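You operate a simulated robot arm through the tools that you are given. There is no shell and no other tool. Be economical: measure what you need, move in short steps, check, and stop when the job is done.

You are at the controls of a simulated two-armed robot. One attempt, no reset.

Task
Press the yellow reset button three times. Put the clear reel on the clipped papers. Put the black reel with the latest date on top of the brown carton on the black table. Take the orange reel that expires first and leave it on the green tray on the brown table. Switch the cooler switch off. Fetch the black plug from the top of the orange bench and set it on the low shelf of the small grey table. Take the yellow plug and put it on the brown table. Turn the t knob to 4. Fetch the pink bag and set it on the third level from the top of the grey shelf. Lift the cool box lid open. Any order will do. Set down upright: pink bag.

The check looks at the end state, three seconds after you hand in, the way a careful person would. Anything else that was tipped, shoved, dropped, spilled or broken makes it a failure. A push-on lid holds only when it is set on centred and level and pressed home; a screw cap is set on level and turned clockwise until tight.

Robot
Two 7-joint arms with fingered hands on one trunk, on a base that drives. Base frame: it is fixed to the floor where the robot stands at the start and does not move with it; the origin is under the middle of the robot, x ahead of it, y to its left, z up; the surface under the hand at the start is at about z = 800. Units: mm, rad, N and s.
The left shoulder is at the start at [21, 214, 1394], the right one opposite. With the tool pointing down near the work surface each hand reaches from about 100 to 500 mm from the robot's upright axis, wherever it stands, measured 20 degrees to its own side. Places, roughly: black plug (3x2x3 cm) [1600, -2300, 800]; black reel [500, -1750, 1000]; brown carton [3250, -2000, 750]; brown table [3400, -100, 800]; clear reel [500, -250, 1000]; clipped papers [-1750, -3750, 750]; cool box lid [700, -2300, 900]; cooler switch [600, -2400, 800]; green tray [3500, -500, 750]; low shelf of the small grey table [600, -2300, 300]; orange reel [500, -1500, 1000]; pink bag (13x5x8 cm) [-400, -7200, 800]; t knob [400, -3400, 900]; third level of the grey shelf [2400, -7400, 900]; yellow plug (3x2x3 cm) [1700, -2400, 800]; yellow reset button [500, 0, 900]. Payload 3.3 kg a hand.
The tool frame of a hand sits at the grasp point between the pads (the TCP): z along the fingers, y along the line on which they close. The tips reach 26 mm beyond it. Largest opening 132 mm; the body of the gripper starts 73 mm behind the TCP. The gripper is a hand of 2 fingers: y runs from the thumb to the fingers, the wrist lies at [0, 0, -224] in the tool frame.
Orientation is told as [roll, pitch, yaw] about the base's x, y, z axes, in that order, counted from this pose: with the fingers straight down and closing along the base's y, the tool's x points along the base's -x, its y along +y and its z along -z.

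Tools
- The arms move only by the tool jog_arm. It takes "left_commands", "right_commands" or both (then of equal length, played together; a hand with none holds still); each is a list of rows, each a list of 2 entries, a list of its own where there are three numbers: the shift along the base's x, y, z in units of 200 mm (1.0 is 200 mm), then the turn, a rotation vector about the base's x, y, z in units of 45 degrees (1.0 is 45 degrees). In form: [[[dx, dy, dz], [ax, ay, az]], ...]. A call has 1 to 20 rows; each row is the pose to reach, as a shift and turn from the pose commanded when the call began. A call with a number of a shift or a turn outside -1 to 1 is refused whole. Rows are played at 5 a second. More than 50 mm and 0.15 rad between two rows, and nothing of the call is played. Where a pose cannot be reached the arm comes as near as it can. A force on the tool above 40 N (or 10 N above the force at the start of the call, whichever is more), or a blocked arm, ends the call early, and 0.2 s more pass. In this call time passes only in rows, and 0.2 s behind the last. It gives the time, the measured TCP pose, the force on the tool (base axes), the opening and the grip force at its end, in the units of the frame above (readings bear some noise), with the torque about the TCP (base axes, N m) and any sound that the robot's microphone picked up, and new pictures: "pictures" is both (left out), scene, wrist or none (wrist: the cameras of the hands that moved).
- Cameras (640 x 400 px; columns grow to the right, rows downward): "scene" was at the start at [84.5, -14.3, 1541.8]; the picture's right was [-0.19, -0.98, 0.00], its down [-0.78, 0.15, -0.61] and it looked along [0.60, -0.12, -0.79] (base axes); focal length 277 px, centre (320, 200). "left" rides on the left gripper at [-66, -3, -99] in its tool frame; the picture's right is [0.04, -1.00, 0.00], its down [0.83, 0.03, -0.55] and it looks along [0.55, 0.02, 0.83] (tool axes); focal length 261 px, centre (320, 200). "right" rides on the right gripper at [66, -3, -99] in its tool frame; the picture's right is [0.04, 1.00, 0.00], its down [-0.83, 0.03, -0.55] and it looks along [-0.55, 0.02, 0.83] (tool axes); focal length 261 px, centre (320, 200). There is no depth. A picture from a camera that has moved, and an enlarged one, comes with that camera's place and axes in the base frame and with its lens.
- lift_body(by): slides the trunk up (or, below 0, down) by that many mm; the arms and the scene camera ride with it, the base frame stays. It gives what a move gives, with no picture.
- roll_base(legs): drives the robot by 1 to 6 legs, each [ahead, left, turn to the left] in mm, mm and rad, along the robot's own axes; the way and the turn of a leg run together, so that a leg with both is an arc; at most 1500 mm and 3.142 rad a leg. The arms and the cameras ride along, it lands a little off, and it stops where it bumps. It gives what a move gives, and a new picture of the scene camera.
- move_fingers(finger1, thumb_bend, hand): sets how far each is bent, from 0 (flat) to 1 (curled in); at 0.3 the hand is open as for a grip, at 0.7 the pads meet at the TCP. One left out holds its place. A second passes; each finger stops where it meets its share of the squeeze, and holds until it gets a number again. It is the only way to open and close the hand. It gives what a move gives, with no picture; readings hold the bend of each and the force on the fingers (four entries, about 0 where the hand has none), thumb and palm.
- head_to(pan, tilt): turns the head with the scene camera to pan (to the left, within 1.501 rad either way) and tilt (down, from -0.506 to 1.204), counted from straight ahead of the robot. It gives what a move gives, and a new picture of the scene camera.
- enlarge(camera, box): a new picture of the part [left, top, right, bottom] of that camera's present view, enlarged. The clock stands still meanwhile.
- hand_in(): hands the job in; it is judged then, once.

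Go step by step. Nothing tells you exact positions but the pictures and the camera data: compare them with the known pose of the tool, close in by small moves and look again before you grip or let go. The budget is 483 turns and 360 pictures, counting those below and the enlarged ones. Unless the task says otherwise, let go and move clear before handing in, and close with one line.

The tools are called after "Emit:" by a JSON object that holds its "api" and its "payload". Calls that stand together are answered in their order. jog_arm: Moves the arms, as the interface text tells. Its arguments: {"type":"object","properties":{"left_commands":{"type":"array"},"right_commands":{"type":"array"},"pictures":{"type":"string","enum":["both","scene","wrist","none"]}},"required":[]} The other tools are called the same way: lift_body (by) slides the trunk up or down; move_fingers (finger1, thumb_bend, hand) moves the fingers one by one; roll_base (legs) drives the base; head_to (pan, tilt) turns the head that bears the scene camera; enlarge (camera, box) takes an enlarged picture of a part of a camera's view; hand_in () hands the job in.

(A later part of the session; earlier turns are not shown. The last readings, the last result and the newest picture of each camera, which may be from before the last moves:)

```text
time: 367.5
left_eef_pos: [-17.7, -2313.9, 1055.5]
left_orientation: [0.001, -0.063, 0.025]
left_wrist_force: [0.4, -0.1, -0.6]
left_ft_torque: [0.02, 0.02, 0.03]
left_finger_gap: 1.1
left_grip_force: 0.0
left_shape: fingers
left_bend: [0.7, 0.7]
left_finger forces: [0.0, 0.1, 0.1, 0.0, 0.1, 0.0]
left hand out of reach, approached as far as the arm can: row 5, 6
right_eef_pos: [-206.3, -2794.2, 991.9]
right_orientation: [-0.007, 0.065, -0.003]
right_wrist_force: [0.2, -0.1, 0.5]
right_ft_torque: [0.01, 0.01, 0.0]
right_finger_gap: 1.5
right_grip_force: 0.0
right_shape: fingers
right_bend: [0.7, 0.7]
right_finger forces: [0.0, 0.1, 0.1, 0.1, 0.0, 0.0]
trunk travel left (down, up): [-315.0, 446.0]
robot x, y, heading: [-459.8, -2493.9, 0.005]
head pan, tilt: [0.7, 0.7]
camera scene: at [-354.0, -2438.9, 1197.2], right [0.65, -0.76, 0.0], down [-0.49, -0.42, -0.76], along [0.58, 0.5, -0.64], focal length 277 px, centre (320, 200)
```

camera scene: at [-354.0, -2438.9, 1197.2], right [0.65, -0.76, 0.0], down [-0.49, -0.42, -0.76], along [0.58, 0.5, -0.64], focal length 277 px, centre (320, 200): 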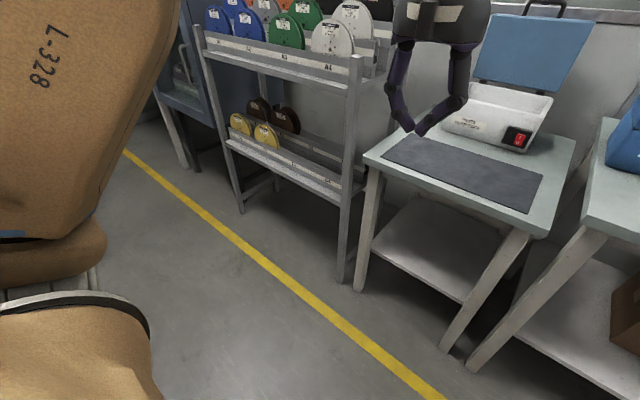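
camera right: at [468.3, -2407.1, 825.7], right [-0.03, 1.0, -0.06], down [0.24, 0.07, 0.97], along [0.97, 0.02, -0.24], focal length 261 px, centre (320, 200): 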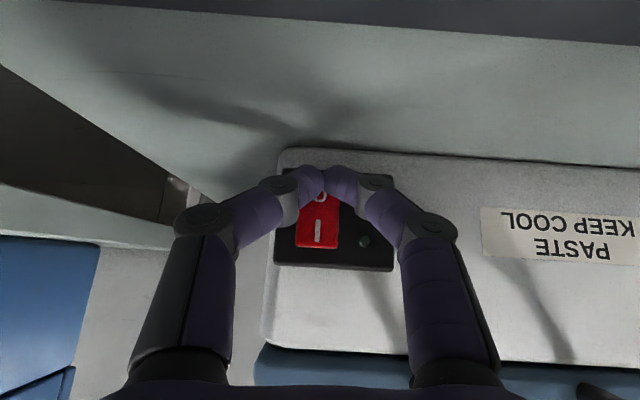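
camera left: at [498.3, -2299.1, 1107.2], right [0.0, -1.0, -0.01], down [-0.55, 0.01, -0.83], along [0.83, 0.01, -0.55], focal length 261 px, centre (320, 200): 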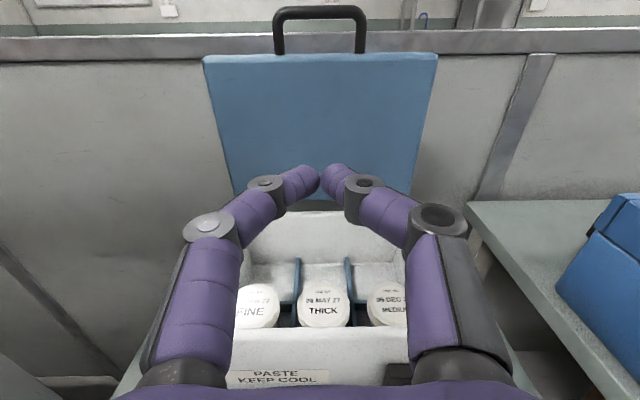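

Now to the reels: raise the trunk and drive to face the rack at y≈-1620.

Emit:
{"api": "lift_body", "payload": {"by": 360}}

Emit:
{"api": "roll_base", "payload": {"legs": [[0, 880, 0]]}}

Emit:
{"api": "head_to", "payload": {"pan": 0.0, "tilt": 0.5}}

```text
time: 371.0
left_eef_pos: [-40.8, -2314.7, 1453.5]
left_orientation: [-0.003, -0.155, 0.026]
left_wrist_force: [0.1, -0.1, 0.2]
left_ft_torque: [0.02, 0.01, -0.05]
left_finger_gap: 1.4
left_grip_force: 0.1
left_shape: fingers
left_bend: [0.7, 0.7]
left_finger forces: [0.0, 0.1, 0.0, 0.0, 0.0, 0.0]
right_eef_pos: [-206.5, -2796.0, 1351.7]
right_orientation: [-0.007, 0.065, -0.002]
right_wrist_force: [0.6, 0.8, 0.7]
right_ft_torque: [0.02, 0.0, 0.03]
right_finger_gap: 1.6
right_grip_force: 0.2
right_shape: fingers
right_bend: [0.7, 0.7]
right_finger forces: [0.0, 0.0, 0.1, 0.1, 0.0, 0.0]
trunk travel left (down, up): [-675.0, 86.0]
robot x, y, heading: [-459.3, -2494.4, 0.009]
head pan, tilt: [0.7, 0.7]
```

```text
time: 375.6
left_eef_pos: [-51.0, -1441.8, 1454.0]
left_orientation: [-0.001, -0.156, 0.035]
left_wrist_force: [0.7, -0.2, 0.3]
left_ft_torque: [-0.01, 0.0, 0.0]
left_finger_gap: 1.6
left_grip_force: 0.1
left_shape: fingers
left_bend: [0.7, 0.7]
left_finger forces: [0.0, 0.0, 0.1, 0.0, 0.1, 0.0]
right_eef_pos: [-213.0, -1923.5, 1352.8]
right_orientation: [-0.005, 0.063, 0.006]
right_wrist_force: [0.5, 0.1, 0.3]
right_ft_torque: [0.0, 0.0, -0.02]
right_finger_gap: 1.4
right_grip_force: 0.0
right_shape: fingers
right_bend: [0.7, 0.7]
right_finger forces: [0.1, 0.1, 0.1, 0.0, 0.0, 0.0]
trunk travel left (down, up): [-675.0, 86.0]
robot x, y, heading: [-473.1, -1630.7, 0.015]
head pan, tilt: [0.7, 0.7]
camera scene: at [-394.7, -1569.7, 1558.7], right [0.66, -0.76, 0.0], down [-0.49, -0.42, -0.76], along [0.58, 0.5, -0.64], focal length 277 px, centre (320, 200)
```

scene: 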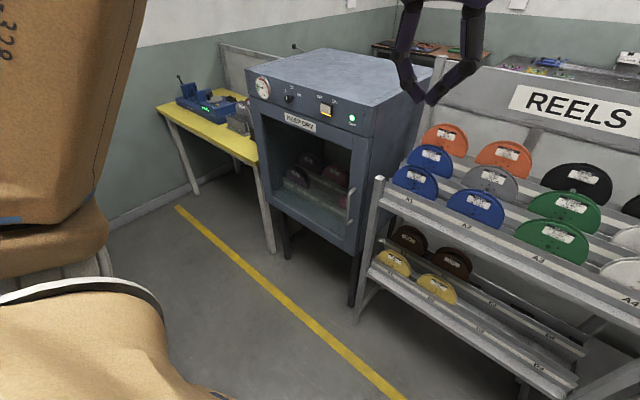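

```text
time: 376.6
left_eef_pos: [-49.9, -1442.3, 1454.2]
left_orientation: [-0.003, -0.155, 0.034]
left_wrist_force: [0.5, 0.6, -0.1]
left_ft_torque: [-0.04, -0.02, -0.01]
left_finger_gap: 1.5
left_grip_force: 0.0
left_shape: fingers
left_bend: [0.7, 0.7]
left_finger forces: [0.0, 0.1, 0.0, 0.0, 0.0, 0.0]
right_eef_pos: [-214.2, -1924.3, 1351.8]
right_orientation: [-0.004, 0.065, 0.005]
right_wrist_force: [0.6, -0.2, 0.2]
right_ft_torque: [-0.02, -0.01, -0.03]
right_finger_gap: 1.7
right_grip_force: 0.1
right_shape: fingers
right_bend: [0.7, 0.7]
right_finger forces: [0.0, 0.0, 0.1, 0.0, 0.0, 0.0]
trunk travel left (down, up): [-675.0, 86.0]
robot x, y, heading: [-465.5, -1626.1, 0.016]
head pan, tilt: [0.0, 0.499]
camera scene: at [-367.9, -1624.0, 1576.4], right [0.02, -1.0, 0.0], down [-0.48, -0.01, -0.88], along [0.88, 0.01, -0.48], focal length 277 px, centre (320, 200)
```

scene: 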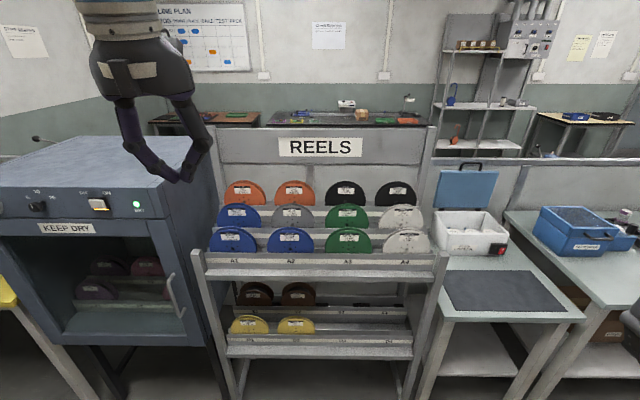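

Emit:
{"api": "enlarge", "payload": {"camera": "scene", "box": [210, 170, 320, 230]}}

Emit:
{"api": "enlarge", "payload": {"camera": "scene", "box": [315, 170, 425, 230]}}

```text
5.82 times, centred on (265, 200) of scene
camera zoom: at [-367.9, -1624.0, 1576.4], right [0.02, -1.0, 0.0], down [-0.48, -0.01, -0.88], along [0.88, 0.01, -0.48], focal length 1614 px, centre (640, 200)
```

zoom: 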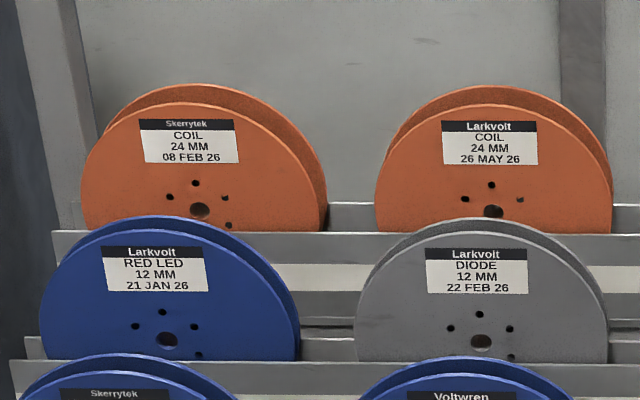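

```text
5.82 times, centred on (370, 200) of scene
camera zoom: at [-367.9, -1624.0, 1576.4], right [0.02, -1.0, 0.0], down [-0.48, -0.01, -0.88], along [0.88, 0.01, -0.48], focal length 1614 px, centre (29, 200)
```

zoom: 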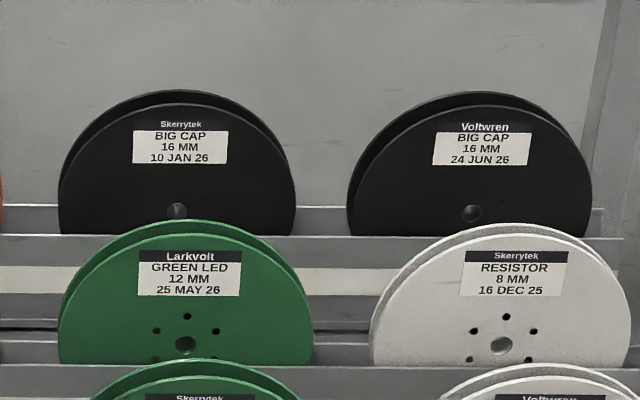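

The orange reel expiring first is C1 (08 FEB 26), and the latest black is C4 (24 JUN 26). I'll take the black one with the right hand first: yaw it 90° and narrow the fingers.

Emit:
{"api": "jog_arm", "payload": {"right_commands": [[[0, 0, 0], [0, 0, 0.18]], [[0, 0, 0], [0, 0, 0.36]], [[0, 0, 0], [0, 0, 0.54]], [[0, 0, 0], [0, 0, 0.72]], [[0, 0, 0], [0, 0, 0.9]], [[0, 0, 0], [0, 0, 1.0]]], "pictures": "none"}}

Emit:
{"api": "jog_arm", "payload": {"right_commands": [[[0.05, 0.05, 0], [0, 0, 0.18]], [[0.1, 0.1, 0], [0, 0, 0.36]], [[0.15, 0.15, 0], [0, 0, 0.54]], [[0.2, 0.2, 0], [0, 0, 0.72]], [[0.25, 0.25, 0], [0, 0, 0.9]], [[0.3, 0.3, 0], [0, -0.08, 0.98]]], "pictures": "none"}}

Emit:
{"api": "move_fingers", "payload": {"hand": "right", "finger1": 0.53, "thumb_bend": 0.53}}

Emit:
{"api": "roll_base", "payload": {"legs": [[0, -105, -0.016], [400, 0, 0]]}}

```text
time: 378.1
left_eef_pos: [-50.6, -1442.5, 1453.0]
left_orientation: [-0.001, -0.156, 0.034]
left_wrist_force: [0.5, 0.6, 0.1]
left_ft_torque: [0.01, 0.01, 0.01]
left_finger_gap: 1.5
left_grip_force: 0.0
left_shape: fingers
left_bend: [0.7, 0.7]
left_finger forces: [0.0, 0.0, 0.1, 0.0, 0.0, 0.0]
right_eef_pos: [-215.2, -1924.3, 1351.9]
right_orientation: [-0.008, 0.064, 0.796]
right_wrist_force: [-0.1, 0.4, -0.4]
right_ft_torque: [-0.01, 0.0, 0.02]
right_finger_gap: 1.4
right_grip_force: 0.2
right_shape: fingers
right_bend: [0.7, 0.7]
right_finger forces: [0.1, 0.0, 0.0, 0.1, 0.0, 0.1]
trunk travel left (down, up): [-675.0, 86.0]
robot x, y, heading: [-469.1, -1625.9, 0.017]
head pan, tilt: [0.0, 0.499]
```

```text
time: 379.4
left_eef_pos: [-52.1, -1442.4, 1453.5]
left_orientation: [-0.002, -0.154, 0.035]
left_wrist_force: [-0.3, 0.8, 0.5]
left_ft_torque: [-0.02, 0.0, 0.01]
left_finger_gap: 1.5
left_grip_force: 0.1
left_shape: fingers
left_bend: [0.7, 0.7]
left_finger forces: [0.1, 0.0, 0.0, 0.0, 0.0, 0.0]
right_eef_pos: [-154.3, -1863.1, 1352.7]
right_orientation: [-0.063, 0.041, 1.562]
right_wrist_force: [0.3, -1.0, 0.2]
right_ft_torque: [0.0, 0.03, -0.01]
right_finger_gap: 1.6
right_grip_force: 0.0
right_shape: fingers
right_bend: [0.7, 0.7]
right_finger forces: [0.1, 0.0, 0.0, 0.1, 0.1, 0.0]
trunk travel left (down, up): [-675.0, 86.0]
robot x, y, heading: [-469.8, -1623.5, 0.019]
head pan, tilt: [0.0, 0.499]
```

```text
time: 380.4
left_eef_pos: [-51.1, -1443.2, 1455.0]
left_orientation: [-0.001, -0.155, 0.034]
left_wrist_force: [-0.5, 0.7, 0.0]
left_ft_torque: [0.0, 0.05, -0.01]
left_finger_gap: 1.2
left_grip_force: 0.0
left_shape: fingers
left_bend: [0.7, 0.7]
left_finger forces: [0.0, 0.0, 0.0, 0.0, 0.1, 0.1]
right_eef_pos: [-154.3, -1864.2, 1353.1]
right_orientation: [-0.063, 0.04, 1.559]
right_wrist_force: [-0.1, 0.1, 0.0]
right_ft_torque: [-0.02, -0.02, 0.0]
right_finger_gap: 55.3
right_grip_force: 0.0
right_shape: fingers
right_bend: [0.53, 0.53]
right_finger forces: [0.1, 0.0, 0.1, 0.0, 0.1, 0.0]
trunk travel left (down, up): [-675.0, 86.0]
robot x, y, heading: [-468.6, -1627.1, 0.012]
head pan, tilt: [0.0, 0.499]
```

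```text
time: 383.7
left_eef_pos: [350.5, -1553.8, 1452.8]
left_orientation: [-0.002, -0.155, 0.019]
left_wrist_force: [0.1, 0.3, -0.1]
left_ft_torque: [0.02, 0.02, -0.04]
left_finger_gap: 1.4
left_grip_force: 0.1
left_shape: fingers
left_bend: [0.7, 0.7]
left_finger forces: [0.0, 0.0, 0.0, 0.1, 0.0, 0.0]
right_eef_pos: [240.7, -1972.2, 1351.1]
right_orientation: [-0.064, 0.039, 1.543]
right_wrist_force: [0.4, -0.9, -0.6]
right_ft_torque: [-0.01, 0.02, 0.03]
right_finger_gap: 55.7
right_grip_force: 0.1
right_shape: fingers
right_bend: [0.53, 0.53]
right_finger forces: [0.0, 0.0, 0.0, 0.0, 0.1, 0.1]
trunk travel left (down, up): [-675.0, 86.0]
robot x, y, heading: [-69.9, -1732.4, -0.001]
head pan, tilt: [0.0, 0.499]
camera scene: at [31.2, -1730.6, 1576.4], right [0.0, -1.0, 0.0], down [-0.48, 0.0, -0.88], along [0.88, 0.0, -0.48], focal length 277 px, centre (320, 200)
```

scene: 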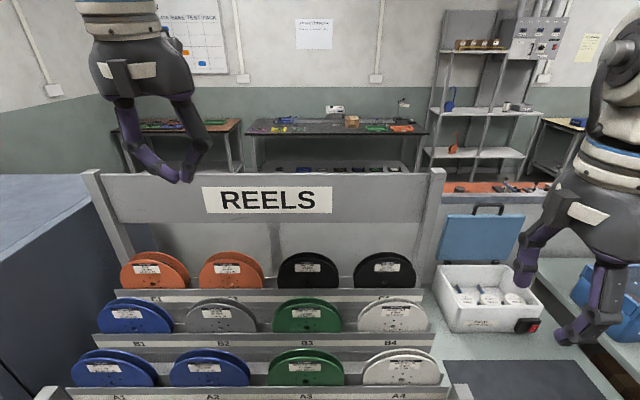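

Emit:
{"api": "enlarge", "payload": {"camera": "scene", "box": [270, 235, 430, 335]}}

Emit:
{"api": "enlarge", "payload": {"camera": "scene", "box": [100, 235, 260, 335]}}

```text
4.00 times, centred on (350, 285) of scene
camera zoom: at [31.2, -1730.6, 1576.4], right [0.0, -1.0, 0.0], down [-0.48, 0.0, -0.88], along [0.88, 0.0, -0.48], focal length 1110 px, centre (200, -140)
```

zoom: 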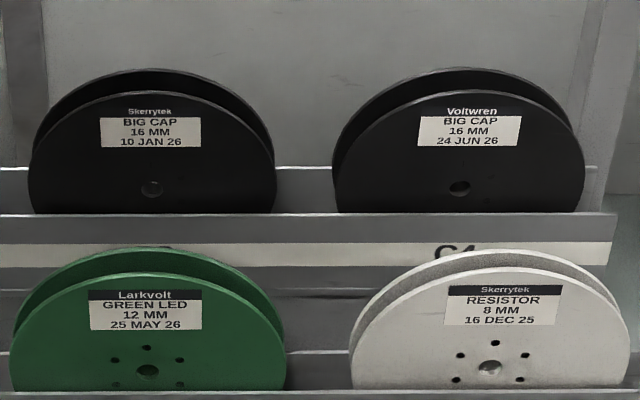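

```text
4.00 times, centred on (180, 285) of scene
camera zoom: at [31.2, -1730.6, 1576.4], right [0.0, -1.0, 0.0], down [-0.48, 0.0, -0.88], along [0.88, 0.0, -0.48], focal length 1110 px, centre (880, -140)
```

zoom: 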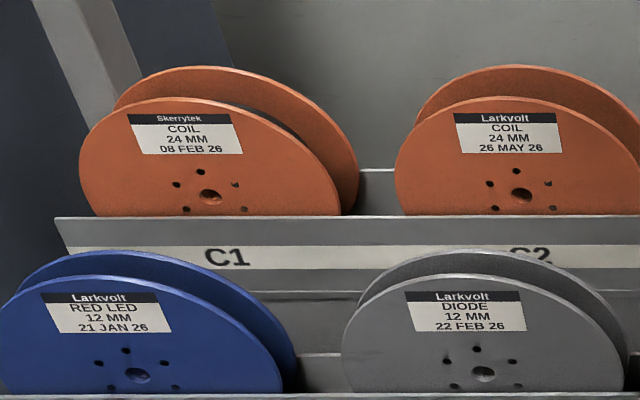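

Triangulated: black C4 rim top at (532, -1877, 1159), orange C1 at (532, -1347, 1159). I'll move the base in and bring the right hand above the black reel.

Emit:
{"api": "roll_base", "payload": {"legs": [[115, 0, 0]]}}

Emit:
{"api": "jog_arm", "payload": {"right_commands": [[[0.15, 0.08, -0.05], [0, -0.04, 0]], [[0.3, 0.16, -0.12], [0, -0.08, 0]], [[0.45, 0.25, -0.22], [0, -0.1, 0]], [[0.6, 0.35, -0.34], [0, -0.1, 0]], [[0.75, 0.43, -0.46], [0, -0.1, 0]], [[0.84, 0.475, -0.56], [0.05, -0.1, 0]]], "pictures": "both"}}

```text
time: 384.9
left_eef_pos: [466.0, -1554.8, 1453.8]
left_orientation: [-0.002, -0.155, 0.018]
left_wrist_force: [0.7, 0.9, 0.1]
left_ft_torque: [-0.04, 0.01, -0.05]
left_finger_gap: 1.6
left_grip_force: 0.1
left_shape: fingers
left_bend: [0.7, 0.7]
left_finger forces: [0.0, 0.0, 0.0, 0.1, 0.0, 0.0]
right_eef_pos: [355.8, -1974.3, 1352.7]
right_orientation: [-0.063, 0.04, 1.541]
right_wrist_force: [0.1, 0.1, -0.4]
right_ft_torque: [-0.01, 0.01, -0.01]
right_finger_gap: 55.8
right_grip_force: 0.1
right_shape: fingers
right_bend: [0.53, 0.53]
right_finger forces: [0.1, 0.0, 0.1, 0.1, 0.1, 0.1]
trunk travel left (down, up): [-675.0, 86.0]
robot x, y, heading: [45.3, -1728.8, -0.007]
head pan, tilt: [0.0, 0.499]
camera scene: at [146.4, -1731.0, 1576.4], right [0.0, -1.0, 0.0], down [-0.48, 0.0, -0.88], along [0.88, 0.0, -0.48], focal length 277 px, centre (320, 200)
```

scene: 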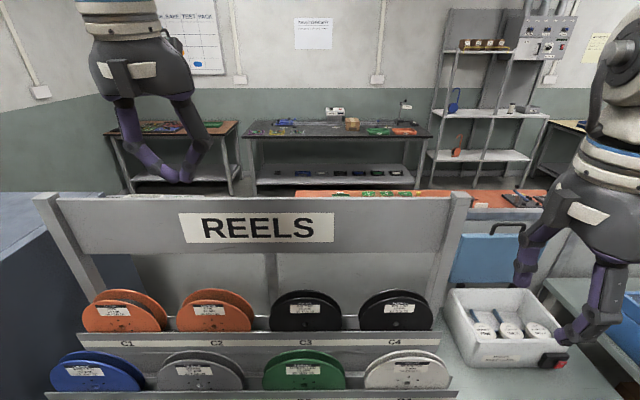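

```text
time: 386.3
left_eef_pos: [466.5, -1555.5, 1453.3]
left_orientation: [-0.003, -0.156, 0.018]
left_wrist_force: [0.3, 0.1, 0.0]
left_ft_torque: [0.02, 0.01, 0.0]
left_finger_gap: 1.4
left_grip_force: 0.0
left_shape: fingers
left_bend: [0.7, 0.7]
left_finger forces: [0.0, 0.1, 0.0, 0.0, 0.0, 0.0]
right_eef_pos: [523.9, -1879.8, 1239.4]
right_orientation: [-0.14, -0.002, 1.54]
right_wrist_force: [-0.5, 0.4, -0.7]
right_ft_torque: [0.02, 0.0, 0.01]
right_finger_gap: 55.8
right_grip_force: 0.1
right_shape: fingers
right_bend: [0.53, 0.53]
right_finger forces: [0.1, 0.1, 0.0, 0.0, 0.0, 0.2]
trunk travel left (down, up): [-675.0, 86.0]
robot x, y, heading: [42.3, -1731.3, -0.005]
head pan, tilt: [0.0, 0.499]
camera scene: at [146.6, -1731.5, 1576.4], right [0.0, -1.0, 0.0], down [-0.48, 0.0, -0.88], along [0.88, 0.0, -0.48], focal length 277 px, centre (320, 200)
camera right: at [511.2, -1944.6, 1337.9], right [-0.99, -0.01, -0.14], down [-0.09, 0.83, 0.54], along [0.11, 0.55, -0.83], focal length 261 px, centre (320, 200)
```

scene: 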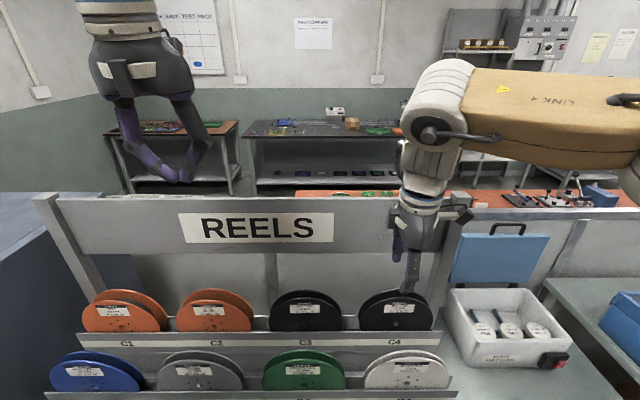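
right: 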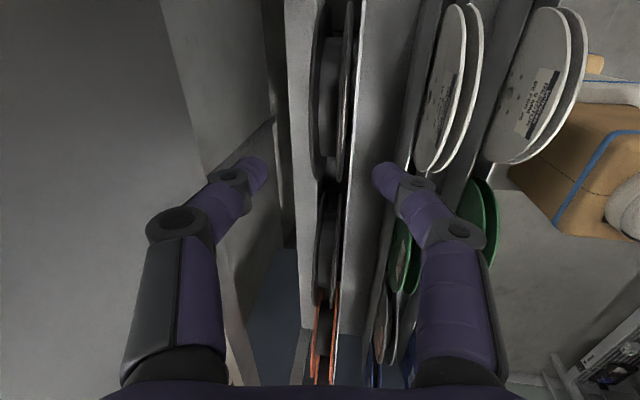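

The reel is between the fingers. Descend to the rim.

Emit:
{"api": "jog_arm", "payload": {"right_commands": [[[0.01, 0, -0.15], [0, 0, 0]], [[0.02, 0, -0.3], [0, 0, 0]], [[0.025, 0, -0.42], [0, 0, 0]], [[0.025, 0, -0.49], [0, 0, 0]]], "pictures": "wrist"}}

```text
time: 387.3
left_eef_pos: [465.5, -1555.0, 1452.8]
left_orientation: [-0.001, -0.156, 0.018]
left_wrist_force: [0.2, 0.2, 0.8]
left_ft_torque: [0.03, 0.01, -0.02]
left_finger_gap: 1.6
left_grip_force: 0.1
left_shape: fingers
left_bend: [0.7, 0.7]
left_finger forces: [0.0, 0.0, 0.1, 0.0, 0.0, 0.0]
right_eef_pos: [527.8, -1879.7, 1141.7]
right_orientation: [-0.141, 0.0, 1.541]
right_wrist_force: [0.2, 0.0, 0.9]
right_ft_torque: [0.01, -0.01, 0.01]
right_finger_gap: 55.7
right_grip_force: 0.0
right_shape: fingers
right_bend: [0.53, 0.53]
right_finger forces: [0.0, 0.0, 0.0, 0.0, 0.0, 0.0]
trunk travel left (down, up): [-675.0, 86.0]
robot x, y, heading: [42.8, -1729.2, -0.002]
head pan, tilt: [0.0, 0.499]
camera right: at [515.5, -1944.2, 1240.9], right [-0.99, -0.01, -0.14], down [-0.09, 0.84, 0.54], along [0.11, 0.55, -0.83], focal length 261 px, centre (320, 200)
```

right: 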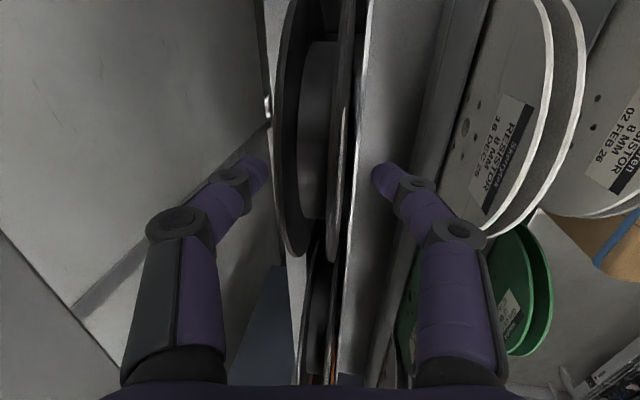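

Close around the rim and lift.

Emit:
{"api": "move_fingers", "payload": {"hand": "right", "finger1": 0.7, "thumb_bend": 0.7}}

Emit:
{"api": "jog_arm", "payload": {"right_commands": [[[0, 0, 0.08], [0, 0, 0]], [[0, 0, 0.2], [0, 0, 0]], [[0, 0, 0.35], [0, 0, 0]]], "pictures": "both"}}

```text
time: 388.3
left_eef_pos: [466.3, -1554.6, 1453.5]
left_orientation: [-0.003, -0.156, 0.018]
left_wrist_force: [-0.6, 0.7, 0.3]
left_ft_torque: [-0.04, 0.01, 0.03]
left_finger_gap: 1.6
left_grip_force: 0.0
left_shape: fingers
left_bend: [0.7, 0.7]
left_finger forces: [0.0, 0.1, 0.1, 0.0, 0.0, 0.0]
right_eef_pos: [528.4, -1879.1, 1141.9]
right_orientation: [-0.14, 0.0, 1.539]
right_wrist_force: [-0.2, 0.0, -0.4]
right_ft_torque: [-0.03, 0.03, 0.0]
right_finger_gap: 20.2
right_grip_force: 6.1
right_shape: fingers
right_bend: [0.63, 0.67]
right_finger forces: [6.0, 0.0, 0.0, 0.1, 5.9, 0.0]
trunk travel left (down, up): [-675.0, 86.0]
robot x, y, heading: [44.4, -1727.9, -0.004]
head pan, tilt: [0.0, 0.499]
```

```text
time: 389.1
left_eef_pos: [465.7, -1553.8, 1454.2]
left_orientation: [-0.002, -0.155, 0.017]
left_wrist_force: [0.9, -0.8, 0.3]
left_ft_torque: [-0.03, 0.03, -0.01]
left_finger_gap: 1.2
left_grip_force: 0.0
left_shape: fingers
left_bend: [0.7, 0.7]
left_finger forces: [0.1, 0.0, 0.0, 0.1, 0.1, 0.0]
right_eef_pos: [527.8, -1878.4, 1210.9]
right_orientation: [-0.139, 0.0, 1.541]
right_wrist_force: [-0.8, 0.4, -0.8]
right_ft_torque: [-0.01, -0.01, -0.01]
right_finger_gap: 20.3
right_grip_force: 5.8
right_shape: fingers
right_bend: [0.63, 0.67]
right_finger forces: [5.9, 0.1, 0.1, 0.1, 5.8, 0.1]
trunk travel left (down, up): [-675.0, 86.0]
robot x, y, heading: [43.8, -1725.6, -0.004]
head pan, tilt: [0.0, 0.499]
camera scene: at [145.5, -1730.6, 1576.5], right [0.0, -1.0, 0.0], down [-0.48, 0.0, -0.88], along [0.88, 0.0, -0.48], focal length 277 px, centre (320, 200)
camera right: at [514.0, -1943.4, 1309.9], right [-0.99, -0.01, -0.14], down [-0.09, 0.84, 0.54], along [0.11, 0.55, -0.83], focal length 261 px, centre (320, 200)
```

scene: 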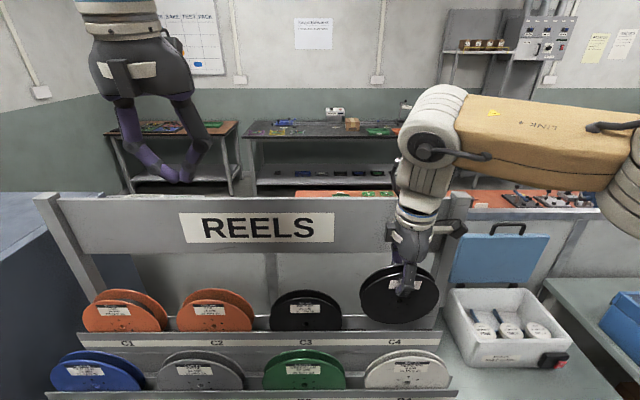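
right: 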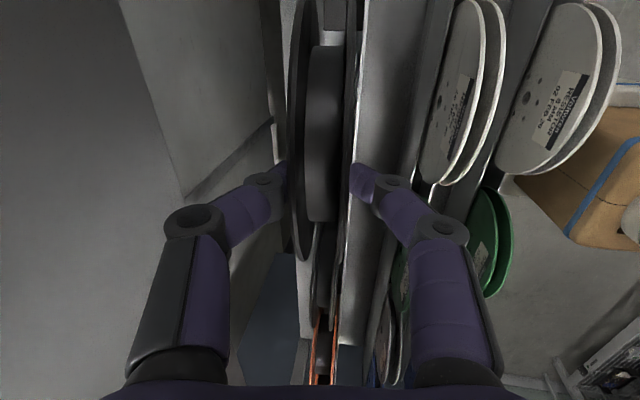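

Held well. Firm up slightly, lift clear and pull back.

Emit:
{"api": "move_fingers", "payload": {"hand": "right", "finger1": 0.73, "thumb_bend": 0.73}}

Emit:
{"api": "jog_arm", "payload": {"right_commands": [[[0, 0, 0.2], [0, 0, 0]], [[0, 0, 0.4], [0, 0, 0]], [[-0.1, 0, 0.5], [0, 0.05, 0]], [[-0.3, 0, 0.52], [0, 0.1, 0]], [[-0.5, 0, 0.52], [0, 0.15, 0]], [[-0.7, 0, 0.52], [0, 0.17, 0]], [[-0.85, -0.1, 0.52], [0, 0.17, 0]]], "pictures": "wrist"}}

```text
time: 390.1
left_eef_pos: [465.9, -1553.3, 1453.2]
left_orientation: [-0.001, -0.155, 0.016]
left_wrist_force: [0.0, 0.5, -0.8]
left_ft_torque: [-0.01, -0.03, -0.02]
left_finger_gap: 1.4
left_grip_force: 0.0
left_shape: fingers
left_bend: [0.7, 0.7]
left_finger forces: [0.0, 0.1, 0.1, 0.1, 0.1, 0.1]
right_eef_pos: [528.3, -1879.0, 1210.8]
right_orientation: [-0.14, 0.0, 1.54]
right_wrist_force: [-0.2, -0.5, -1.8]
right_ft_torque: [0.01, 0.0, -0.03]
right_finger_gap: 19.3
right_grip_force: 9.5
right_shape: fingers
right_bend: [0.65, 0.69]
right_finger forces: [9.6, 0.0, 0.0, 0.0, 9.5, 0.1]
trunk travel left (down, up): [-675.0, 86.0]
robot x, y, heading: [44.1, -1730.0, -0.002]
head pan, tilt: [0.0, 0.499]
```

```text
time: 391.7
left_eef_pos: [464.7, -1556.7, 1454.6]
left_orientation: [0.001, -0.155, 0.016]
left_wrist_force: [0.5, 0.1, -0.4]
left_ft_torque: [0.02, 0.02, 0.04]
left_finger_gap: 1.4
left_grip_force: 0.0
left_shape: fingers
left_bend: [0.7, 0.7]
left_finger forces: [0.0, 0.0, 0.1, 0.0, 0.1, 0.1]
right_eef_pos: [358.4, -1901.4, 1313.9]
right_orientation: [-0.007, 0.002, 1.54]
right_wrist_force: [0.0, -0.6, -1.4]
right_ft_torque: [0.03, 0.0, 0.02]
right_finger_gap: 19.5
right_grip_force: 9.6
right_shape: fingers
right_bend: [0.66, 0.69]
right_finger forces: [9.6, 0.0, 0.1, 0.0, 9.5, 0.1]
trunk travel left (down, up): [-675.0, 86.0]
robot x, y, heading: [44.2, -1728.7, -0.002]
head pan, tilt: [0.0, 0.499]
camera right: at [357.4, -1967.4, 1413.6], right [-1.0, -0.01, -0.01], down [-0.01, 0.83, 0.55], along [0.0, 0.55, -0.83], focal length 261 px, centre (320, 200)
```

right: 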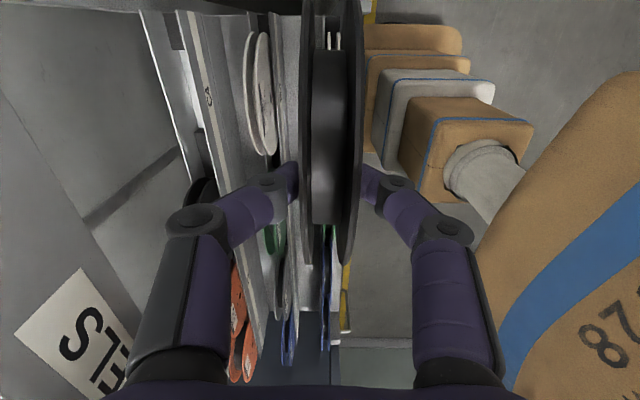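

Now the orange reel with the left hand: level it and yaw +90°.

Emit:
{"api": "jog_arm", "payload": {"left_commands": [[[-0.15, 0, -0.1], [0, 0.1, 0]], [[-0.3, 0, -0.2], [0, 0.2, 0]], [[-0.4, 0, -0.3], [0, 0.2, 0]]], "pictures": "none"}}

Emit:
{"api": "jog_arm", "payload": {"left_commands": [[[0, 0, 0], [0, 0, 0.18]], [[0, 0, 0], [0, 0, 0.36]], [[0, 0, 0], [0, 0, 0.54]], [[0, 0, 0], [0, 0, 0.72]], [[0, 0, 0], [0, 0, 0.9]], [[0, 0, 0], [0, 0, 1.0]]], "pictures": "none"}}

Emit:
{"api": "jog_arm", "payload": {"left_commands": [[[0, 0, 0], [0, 0, 0.18]], [[0, 0, 0], [0, 0, 0.36]], [[0, 0, 0], [0, 0, 0.54]], [[0, 0, 0], [0, 0, 0.72]], [[0, 0, 0], [0, 0, 0.9]], [[0, 0, 0], [0, 0, 0.98]]], "pictures": "none"}}

Emit:
{"api": "move_fingers", "payload": {"hand": "left", "finger1": 0.51, "thumb_bend": 0.51}}

Emit:
{"api": "roll_base", "payload": {"legs": [[0, 220, 0]]}}

```text
time: 392.5
left_eef_pos: [386.6, -1552.8, 1394.1]
left_orientation: [0.0, 0.001, 0.017]
left_wrist_force: [-0.6, -0.8, 0.2]
left_ft_torque: [-0.01, -0.04, -0.02]
left_finger_gap: 1.5
left_grip_force: 0.1
left_shape: fingers
left_bend: [0.7, 0.7]
left_finger forces: [0.0, 0.0, 0.0, 0.1, 0.0, 0.1]
right_eef_pos: [358.9, -1898.6, 1315.4]
right_orientation: [-0.007, 0.005, 1.54]
right_wrist_force: [0.3, 0.1, -1.3]
right_ft_torque: [-0.01, -0.03, 0.0]
right_finger_gap: 19.4
right_grip_force: 9.6
right_shape: fingers
right_bend: [0.66, 0.69]
right_finger forces: [9.5, 0.0, 0.0, 0.0, 9.6, 0.0]
trunk travel left (down, up): [-675.0, 86.0]
robot x, y, heading: [44.1, -1728.3, -0.009]
head pan, tilt: [0.0, 0.499]
```

```text
time: 393.9
left_eef_pos: [385.5, -1556.0, 1394.3]
left_orientation: [0.0, 0.001, 0.807]
left_wrist_force: [0.1, -0.2, 0.5]
left_ft_torque: [0.01, 0.02, 0.01]
left_finger_gap: 1.4
left_grip_force: 0.1
left_shape: fingers
left_bend: [0.7, 0.7]
left_finger forces: [0.0, 0.1, 0.1, 0.0, 0.0, 0.0]
right_eef_pos: [358.9, -1900.0, 1315.8]
right_orientation: [-0.008, 0.004, 1.539]
right_wrist_force: [0.2, -1.3, -1.4]
right_ft_torque: [0.01, -0.03, 0.01]
right_finger_gap: 19.2
right_grip_force: 9.5
right_shape: fingers
right_bend: [0.66, 0.69]
right_finger forces: [9.5, 0.0, 0.0, 0.0, 9.5, 0.0]
trunk travel left (down, up): [-675.0, 86.0]
robot x, y, heading: [43.6, -1729.9, -0.005]
head pan, tilt: [0.0, 0.499]
```

```text
time: 395.3
left_eef_pos: [386.0, -1555.5, 1393.8]
left_orientation: [0.0, 0.002, 1.575]
left_wrist_force: [-0.5, 0.2, 0.3]
left_ft_torque: [0.01, -0.01, 0.02]
left_finger_gap: 1.6
left_grip_force: 0.0
left_shape: fingers
left_bend: [0.7, 0.7]
left_finger forces: [0.0, 0.0, 0.0, 0.0, 0.1, 0.0]
right_eef_pos: [358.6, -1900.7, 1313.6]
right_orientation: [-0.008, 0.002, 1.539]
right_wrist_force: [0.4, 0.0, -0.8]
right_ft_torque: [0.0, -0.02, 0.02]
right_finger_gap: 19.5
right_grip_force: 9.7
right_shape: fingers
right_bend: [0.66, 0.69]
right_finger forces: [9.5, 0.0, 0.0, 0.0, 9.5, 0.0]
trunk travel left (down, up): [-675.0, 86.0]
robot x, y, heading: [44.1, -1726.8, 0.001]
head pan, tilt: [0.0, 0.499]
```

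```text
time: 396.3
left_eef_pos: [386.2, -1555.3, 1393.7]
left_orientation: [0.001, 0.001, 1.573]
left_wrist_force: [-0.9, 0.4, -0.6]
left_ft_torque: [-0.01, 0.0, -0.01]
left_finger_gap: 62.2
left_grip_force: 0.1
left_shape: fingers
left_bend: [0.51, 0.51]
left_finger forces: [0.1, 0.0, 0.1, 0.0, 0.1, 0.1]
right_eef_pos: [358.7, -1900.2, 1315.0]
right_orientation: [-0.007, 0.002, 1.539]
right_wrist_force: [-0.6, -0.2, -0.9]
right_ft_torque: [-0.02, -0.03, -0.03]
right_finger_gap: 19.3
right_grip_force: 9.2
right_shape: fingers
right_bend: [0.66, 0.69]
right_finger forces: [9.5, 0.0, 0.0, 0.1, 9.5, 0.1]
trunk travel left (down, up): [-675.0, 86.0]
robot x, y, heading: [41.8, -1733.8, -0.007]
head pan, tilt: [0.0, 0.499]
```

```text
time: 398.0
left_eef_pos: [386.8, -1337.0, 1393.9]
left_orientation: [-0.001, 0.002, 1.57]
left_wrist_force: [0.3, -0.4, -0.1]
left_ft_torque: [-0.02, 0.01, 0.03]
left_finger_gap: 62.7
left_grip_force: 0.0
left_shape: fingers
left_bend: [0.51, 0.51]
left_finger forces: [0.0, 0.1, 0.0, 0.0, 0.0, 0.0]
right_eef_pos: [360.3, -1682.5, 1315.3]
right_orientation: [-0.006, 0.004, 1.537]
right_wrist_force: [-0.1, 0.2, -1.5]
right_ft_torque: [-0.01, -0.01, -0.01]
right_finger_gap: 19.3
right_grip_force: 10.0
right_shape: fingers
right_bend: [0.66, 0.69]
right_finger forces: [9.6, 0.0, 0.0, 0.0, 9.5, 0.0]
trunk travel left (down, up): [-675.0, 86.0]
robot x, y, heading: [40.9, -1516.9, -0.005]
head pan, tilt: [0.0, 0.499]
camera scene: at [147.1, -1512.3, 1576.4], right [0.0, -1.0, 0.0], down [-0.48, 0.0, -0.88], along [0.88, 0.0, -0.48], focal length 277 px, centre (320, 200)
```

scene: 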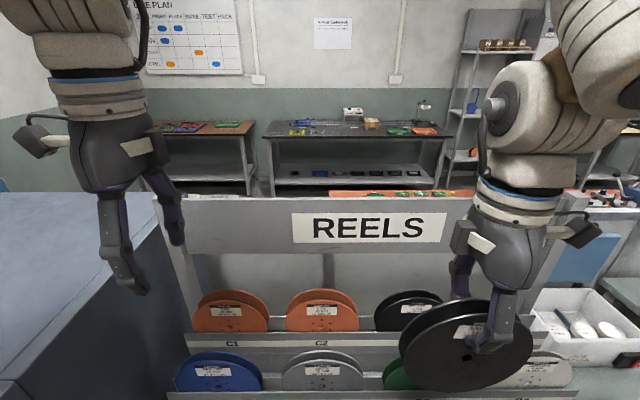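

Bring the left hand above the orange C1 reel with the same slight tilt.

Emit:
{"api": "jog_arm", "payload": {"left_commands": [[[0.12, -0.01, -0.12], [0, -0.05, 0]], [[0.26, -0.02, -0.26], [0, -0.1, 0]], [[0.4, -0.03, -0.4], [0, -0.14, 0]], [[0.54, -0.04, -0.55], [0, -0.17, 0]], [[0.69, -0.05, -0.74], [0, -0.17, 0]]], "pictures": "both"}}

```text
time: 399.2
left_eef_pos: [526.5, -1348.7, 1243.3]
left_orientation: [-0.133, 0.001, 1.568]
left_wrist_force: [-0.2, -0.1, 0.1]
left_ft_torque: [-0.02, 0.03, -0.01]
left_finger_gap: 63.1
left_grip_force: 0.1
left_shape: fingers
left_bend: [0.51, 0.51]
left_finger forces: [0.0, 0.1, 0.0, 0.0, 0.1, 0.0]
right_eef_pos: [361.2, -1682.1, 1313.8]
right_orientation: [-0.005, 0.003, 1.539]
right_wrist_force: [-0.1, -0.3, -1.8]
right_ft_torque: [0.03, 0.03, 0.03]
right_finger_gap: 19.3
right_grip_force: 9.6
right_shape: fingers
right_bend: [0.66, 0.69]
right_finger forces: [9.6, 0.0, 0.0, 0.0, 9.6, 0.0]
trunk travel left (down, up): [-675.0, 86.0]
robot x, y, heading: [44.9, -1512.4, -0.005]
head pan, tilt: [0.0, 0.499]
camera scene: at [148.6, -1513.2, 1576.3], right [0.0, -1.0, 0.0], down [-0.48, 0.0, -0.88], along [0.88, 0.0, -0.48], focal length 277 px, centre (320, 200)
camera left: at [516.0, -1282.6, 1341.7], right [0.99, -0.04, 0.13], down [-0.11, -0.83, 0.54], along [0.09, -0.55, -0.83], focal length 261 px, centre (320, 200)
```

scene: 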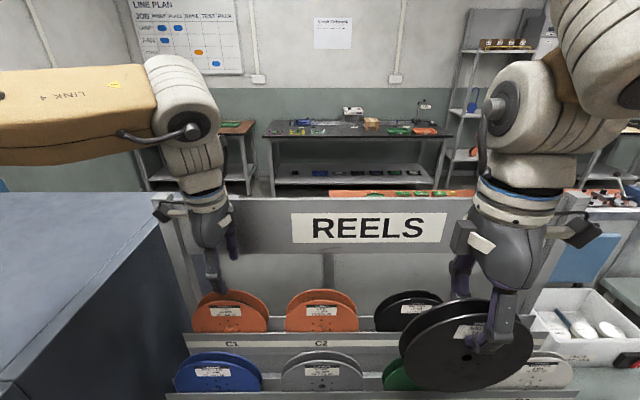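
left: 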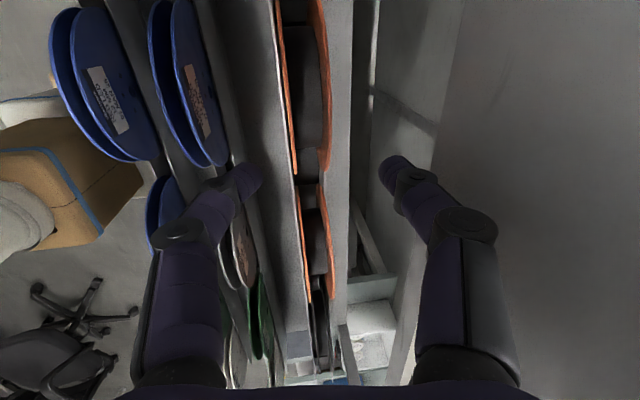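

Centred. Descend and grip.

Emit:
{"api": "jog_arm", "payload": {"left_commands": [[[0.005, 0, -0.15], [0, 0, 0]], [[0.01, 0, -0.3], [0, 0, 0]], [[0.02, 0, -0.42], [0, 0, 0]], [[0.02, 0, -0.51], [0, 0, 0]]], "pictures": "wrist"}}

Emit:
{"api": "move_fingers", "payload": {"hand": "left", "finger1": 0.68, "thumb_bend": 0.68}}

```text
time: 400.2
left_eef_pos: [529.8, -1347.8, 1141.9]
left_orientation: [-0.132, 0.0, 1.572]
left_wrist_force: [0.7, -0.3, 0.8]
left_ft_torque: [-0.01, 0.02, 0.0]
left_finger_gap: 62.7
left_grip_force: 0.1
left_shape: fingers
left_bend: [0.51, 0.51]
left_finger forces: [0.0, 0.0, 0.0, 0.1, 0.0, 0.0]
right_eef_pos: [360.3, -1682.4, 1314.3]
right_orientation: [-0.007, 0.004, 1.538]
right_wrist_force: [0.1, 0.3, -1.5]
right_ft_torque: [-0.01, 0.04, -0.01]
right_finger_gap: 19.3
right_grip_force: 9.7
right_shape: fingers
right_bend: [0.66, 0.69]
right_finger forces: [9.4, 0.1, 0.1, 0.0, 9.5, 0.0]
trunk travel left (down, up): [-675.0, 86.0]
robot x, y, heading: [41.0, -1512.8, -0.005]
head pan, tilt: [0.0, 0.499]
camera left: at [519.9, -1281.7, 1241.3], right [0.99, -0.04, 0.13], down [-0.11, -0.83, 0.54], along [0.09, -0.55, -0.83], focal length 261 px, centre (320, 200)
```

left: 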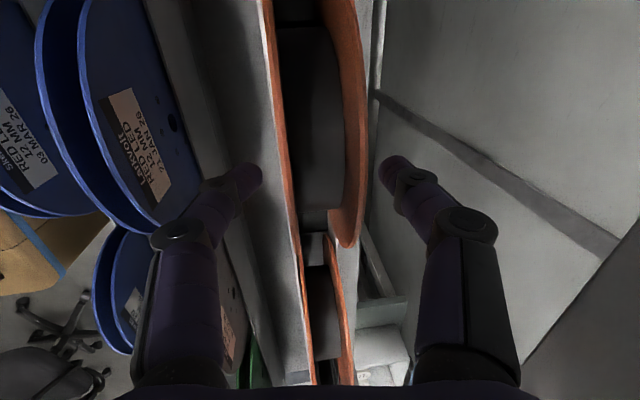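

```text
time: 401.2
left_eef_pos: [530.1, -1347.9, 1143.0]
left_orientation: [-0.132, 0.002, 1.569]
left_wrist_force: [0.4, 0.5, 0.4]
left_ft_torque: [-0.04, 0.06, -0.06]
left_finger_gap: 28.2
left_grip_force: 6.0
left_shape: fingers
left_bend: [0.61, 0.65]
left_finger forces: [6.2, 0.0, 0.1, 0.0, 6.1, 0.1]
right_eef_pos: [359.3, -1682.1, 1314.6]
right_orientation: [-0.006, 0.003, 1.539]
right_wrist_force: [-0.1, 0.1, -1.6]
right_ft_torque: [0.04, -0.02, 0.02]
right_finger_gap: 19.1
right_grip_force: 9.5
right_shape: fingers
right_bend: [0.66, 0.69]
right_finger forces: [9.6, 0.0, 0.1, 0.1, 9.6, 0.1]
trunk travel left (down, up): [-675.0, 86.0]
robot x, y, heading: [46.6, -1516.0, -0.008]
head pan, tilt: [0.0, 0.499]
```

Gripped. Firm up a little, lift clear of the rail and pull back.

Emit:
{"api": "move_fingers", "payload": {"hand": "left", "finger1": 0.71, "thumb_bend": 0.71}}

Emit:
{"api": "jog_arm", "payload": {"left_commands": [[[0, 0, 0.1], [0, 0, 0]], [[0, 0, 0.3], [0, 0, 0]], [[0, 0, 0.5], [0, 0, 0]], [[0, 0, 0.7], [0, 0, 0]], [[-0.05, 0, 0.85], [0, 0.03, 0]], [[-0.2, 0, 0.9], [0, 0.08, 0]], [[-0.4, 0, 0.9], [0, 0.13, 0]], [[-0.6, 0, 0.9], [0, 0.17, 0]], [[-0.8, 0, 0.9], [0, 0.17, 0]]], "pictures": "both"}}

```text
time: 402.2
left_eef_pos: [528.9, -1347.0, 1142.4]
left_orientation: [-0.133, 0.002, 1.571]
left_wrist_force: [0.6, 0.1, 0.1]
left_ft_torque: [0.01, 0.02, 0.0]
left_finger_gap: 27.7
left_grip_force: 9.3
left_shape: fingers
left_bend: [0.61, 0.67]
left_finger forces: [9.7, 0.0, 0.0, 0.1, 9.6, 0.0]
right_eef_pos: [360.1, -1684.2, 1314.4]
right_orientation: [-0.01, 0.004, 1.536]
right_wrist_force: [-0.2, -0.3, -1.9]
right_ft_torque: [0.0, -0.03, -0.05]
right_finger_gap: 19.2
right_grip_force: 9.3
right_shape: fingers
right_bend: [0.66, 0.69]
right_finger forces: [9.5, 0.0, 0.0, 0.0, 9.5, 0.0]
trunk travel left (down, up): [-675.0, 86.0]
robot x, y, heading: [42.0, -1511.0, -0.006]
head pan, tilt: [0.0, 0.499]
```

```text
time: 404.2
left_eef_pos: [368.3, -1345.0, 1321.9]
left_orientation: [0.0, 0.003, 1.571]
left_wrist_force: [0.8, -0.3, -1.8]
left_ft_torque: [-0.01, -0.02, 0.0]
left_finger_gap: 27.6
left_grip_force: 9.2
left_shape: fingers
left_bend: [0.61, 0.67]
left_finger forces: [9.1, 0.0, 0.0, 0.0, 9.2, 0.0]
right_eef_pos: [358.4, -1681.0, 1316.0]
right_orientation: [-0.009, 0.004, 1.539]
right_wrist_force: [-0.2, 0.2, -1.7]
right_ft_torque: [-0.03, -0.04, 0.0]
right_finger_gap: 19.3
right_grip_force: 9.5
right_shape: fingers
right_bend: [0.66, 0.69]
right_finger forces: [9.5, 0.0, 0.0, 0.0, 9.5, 0.0]
trunk travel left (down, up): [-675.0, 86.0]
robot x, y, heading: [45.2, -1512.7, -0.006]
head pan, tilt: [0.0, 0.499]
camera scene: at [145.9, -1512.0, 1576.5], right [0.0, -1.0, 0.0], down [-0.48, 0.0, -0.88], along [0.88, 0.0, -0.48], focal length 277 px, centre (320, 200)
camera left: at [371.5, -1279.2, 1422.3], right [1.0, -0.04, 0.0], down [-0.03, -0.83, 0.55], along [-0.02, -0.55, -0.83], focal length 261 px, centre (320, 200)
```

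scene: 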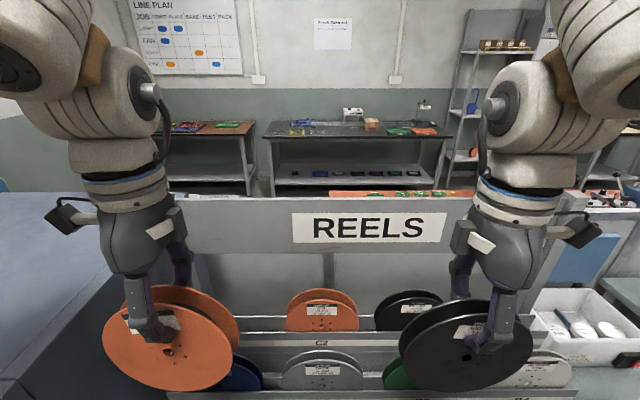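
left: 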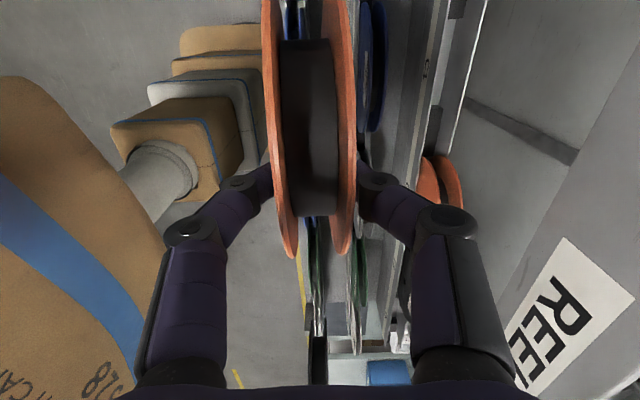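

Both reels are held. I'll drive around to the second aisle: back out, then south.

Emit:
{"api": "roll_base", "payload": {"legs": [[-450, 0, 0], [0, 0, -1.565], [1500, 0, 0], [1500, 0, 0], [1500, 0, 0], [450, 0, 0]]}}

Emit:
{"api": "roll_base", "payload": {"legs": [[0, 0, 1.57], [1500, 0, 0], [1150, 0, 0]]}}

Emit:
{"api": "head_to", "payload": {"pan": 1.3, "tilt": 0.35}}

```text
time: 434.1
left_eef_pos: [-340.4, -6785.2, 1323.0]
left_orientation: [0.002, 0.002, -0.028]
left_wrist_force: [-0.3, -0.3, -1.4]
left_ft_torque: [-0.01, -0.01, 0.0]
left_finger_gap: 27.4
left_grip_force: 8.5
left_shape: fingers
left_bend: [0.61, 0.67]
left_finger forces: [8.6, 0.0, 0.0, 0.0, 8.6, 0.0]
right_eef_pos: [-676.2, -6767.2, 1314.8]
right_orientation: [-0.008, 0.004, -0.058]
right_wrist_force: [0.5, -0.8, -1.3]
right_ft_torque: [0.01, -0.03, -0.01]
right_finger_gap: 19.1
right_grip_force: 9.0
right_shape: fingers
right_bend: [0.66, 0.69]
right_finger forces: [9.2, 0.1, 0.1, 0.1, 9.3, 0.0]
trunk travel left (down, up): [-675.0, 86.0]
robot x, y, heading: [-496.0, -6456.5, -1.602]
head pan, tilt: [0.0, 0.499]
camera scene: at [-500.9, -6558.0, 1576.4], right [-1.0, 0.03, 0.0], down [0.01, 0.48, -0.88], along [-0.03, -0.88, -0.48], focal length 277 px, centre (320, 200)
```

scene: 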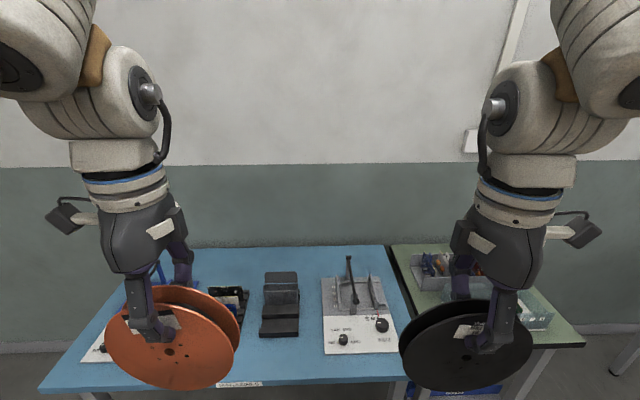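

```text
time: 450.6
left_eef_pos: [2433.8, -6318.3, 1323.0]
left_orientation: [0.003, 0.003, 1.559]
left_wrist_force: [-0.4, 0.1, -0.5]
left_ft_torque: [0.02, -0.01, -0.01]
left_finger_gap: 27.5
left_grip_force: 8.9
left_shape: fingers
left_bend: [0.61, 0.67]
left_finger forces: [8.3, 0.0, 0.0, 0.1, 8.5, 0.1]
right_eef_pos: [2419.3, -6655.9, 1315.6]
right_orientation: [-0.007, 0.003, 1.529]
right_wrist_force: [0.6, 0.0, -1.3]
right_ft_torque: [0.01, -0.01, 0.01]
right_finger_gap: 18.6
right_grip_force: 8.9
right_shape: fingers
right_bend: [0.66, 0.69]
right_finger forces: [9.1, 0.0, 0.1, 0.0, 9.1, 0.1]
trunk travel left (down, up): [-675.0, 86.0]
robot x, y, heading: [2106.0, -6482.3, -0.012]
head pan, tilt: [0.0, 0.499]
camera scene: at [2208.2, -6483.4, 1576.4], right [-0.01, -1.0, 0.0], down [-0.48, 0.01, -0.88], along [0.88, -0.01, -0.48], focal length 277 px, centre (320, 200)
```

scene: 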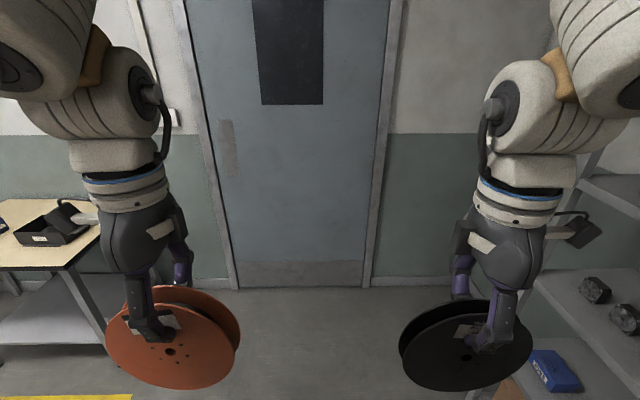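

```text
time: 452.1
left_eef_pos: [2431.2, -6318.9, 1323.3]
left_orientation: [0.0, 0.003, 1.561]
left_wrist_force: [0.4, -0.6, -1.0]
left_ft_torque: [-0.05, 0.01, 0.01]
left_finger_gap: 27.1
left_grip_force: 8.8
left_shape: fingers
left_bend: [0.61, 0.67]
left_finger forces: [8.5, 0.0, 0.0, 0.0, 8.5, 0.1]
right_eef_pos: [2419.4, -6656.2, 1313.7]
right_orientation: [-0.006, 0.004, 1.527]
right_wrist_force: [0.2, 0.5, -1.0]
right_ft_torque: [0.04, 0.01, -0.03]
right_finger_gap: 18.9
right_grip_force: 9.0
right_shape: fingers
right_bend: [0.66, 0.69]
right_finger forces: [9.1, 0.1, 0.0, 0.0, 9.0, 0.0]
trunk travel left (down, up): [-675.0, 86.0]
robot x, y, heading: [2102.4, -6483.2, -0.011]
head pan, tilt: [1.3, 0.351]
camera scene: at [2143.3, -6392.8, 1590.1], right [0.96, -0.28, 0.0], down [-0.1, -0.33, -0.94], along [0.26, 0.9, -0.34], focal length 277 px, centre (320, 200)
```

scene: 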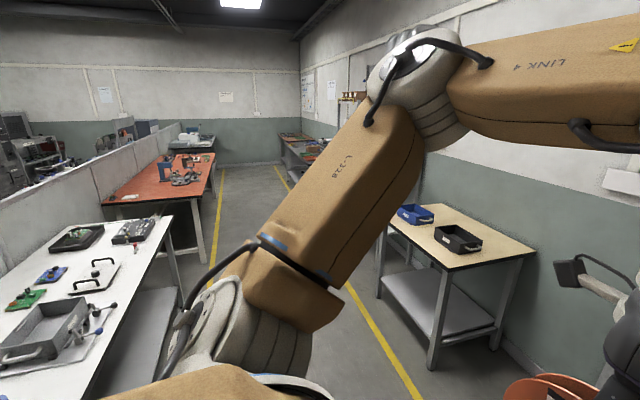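

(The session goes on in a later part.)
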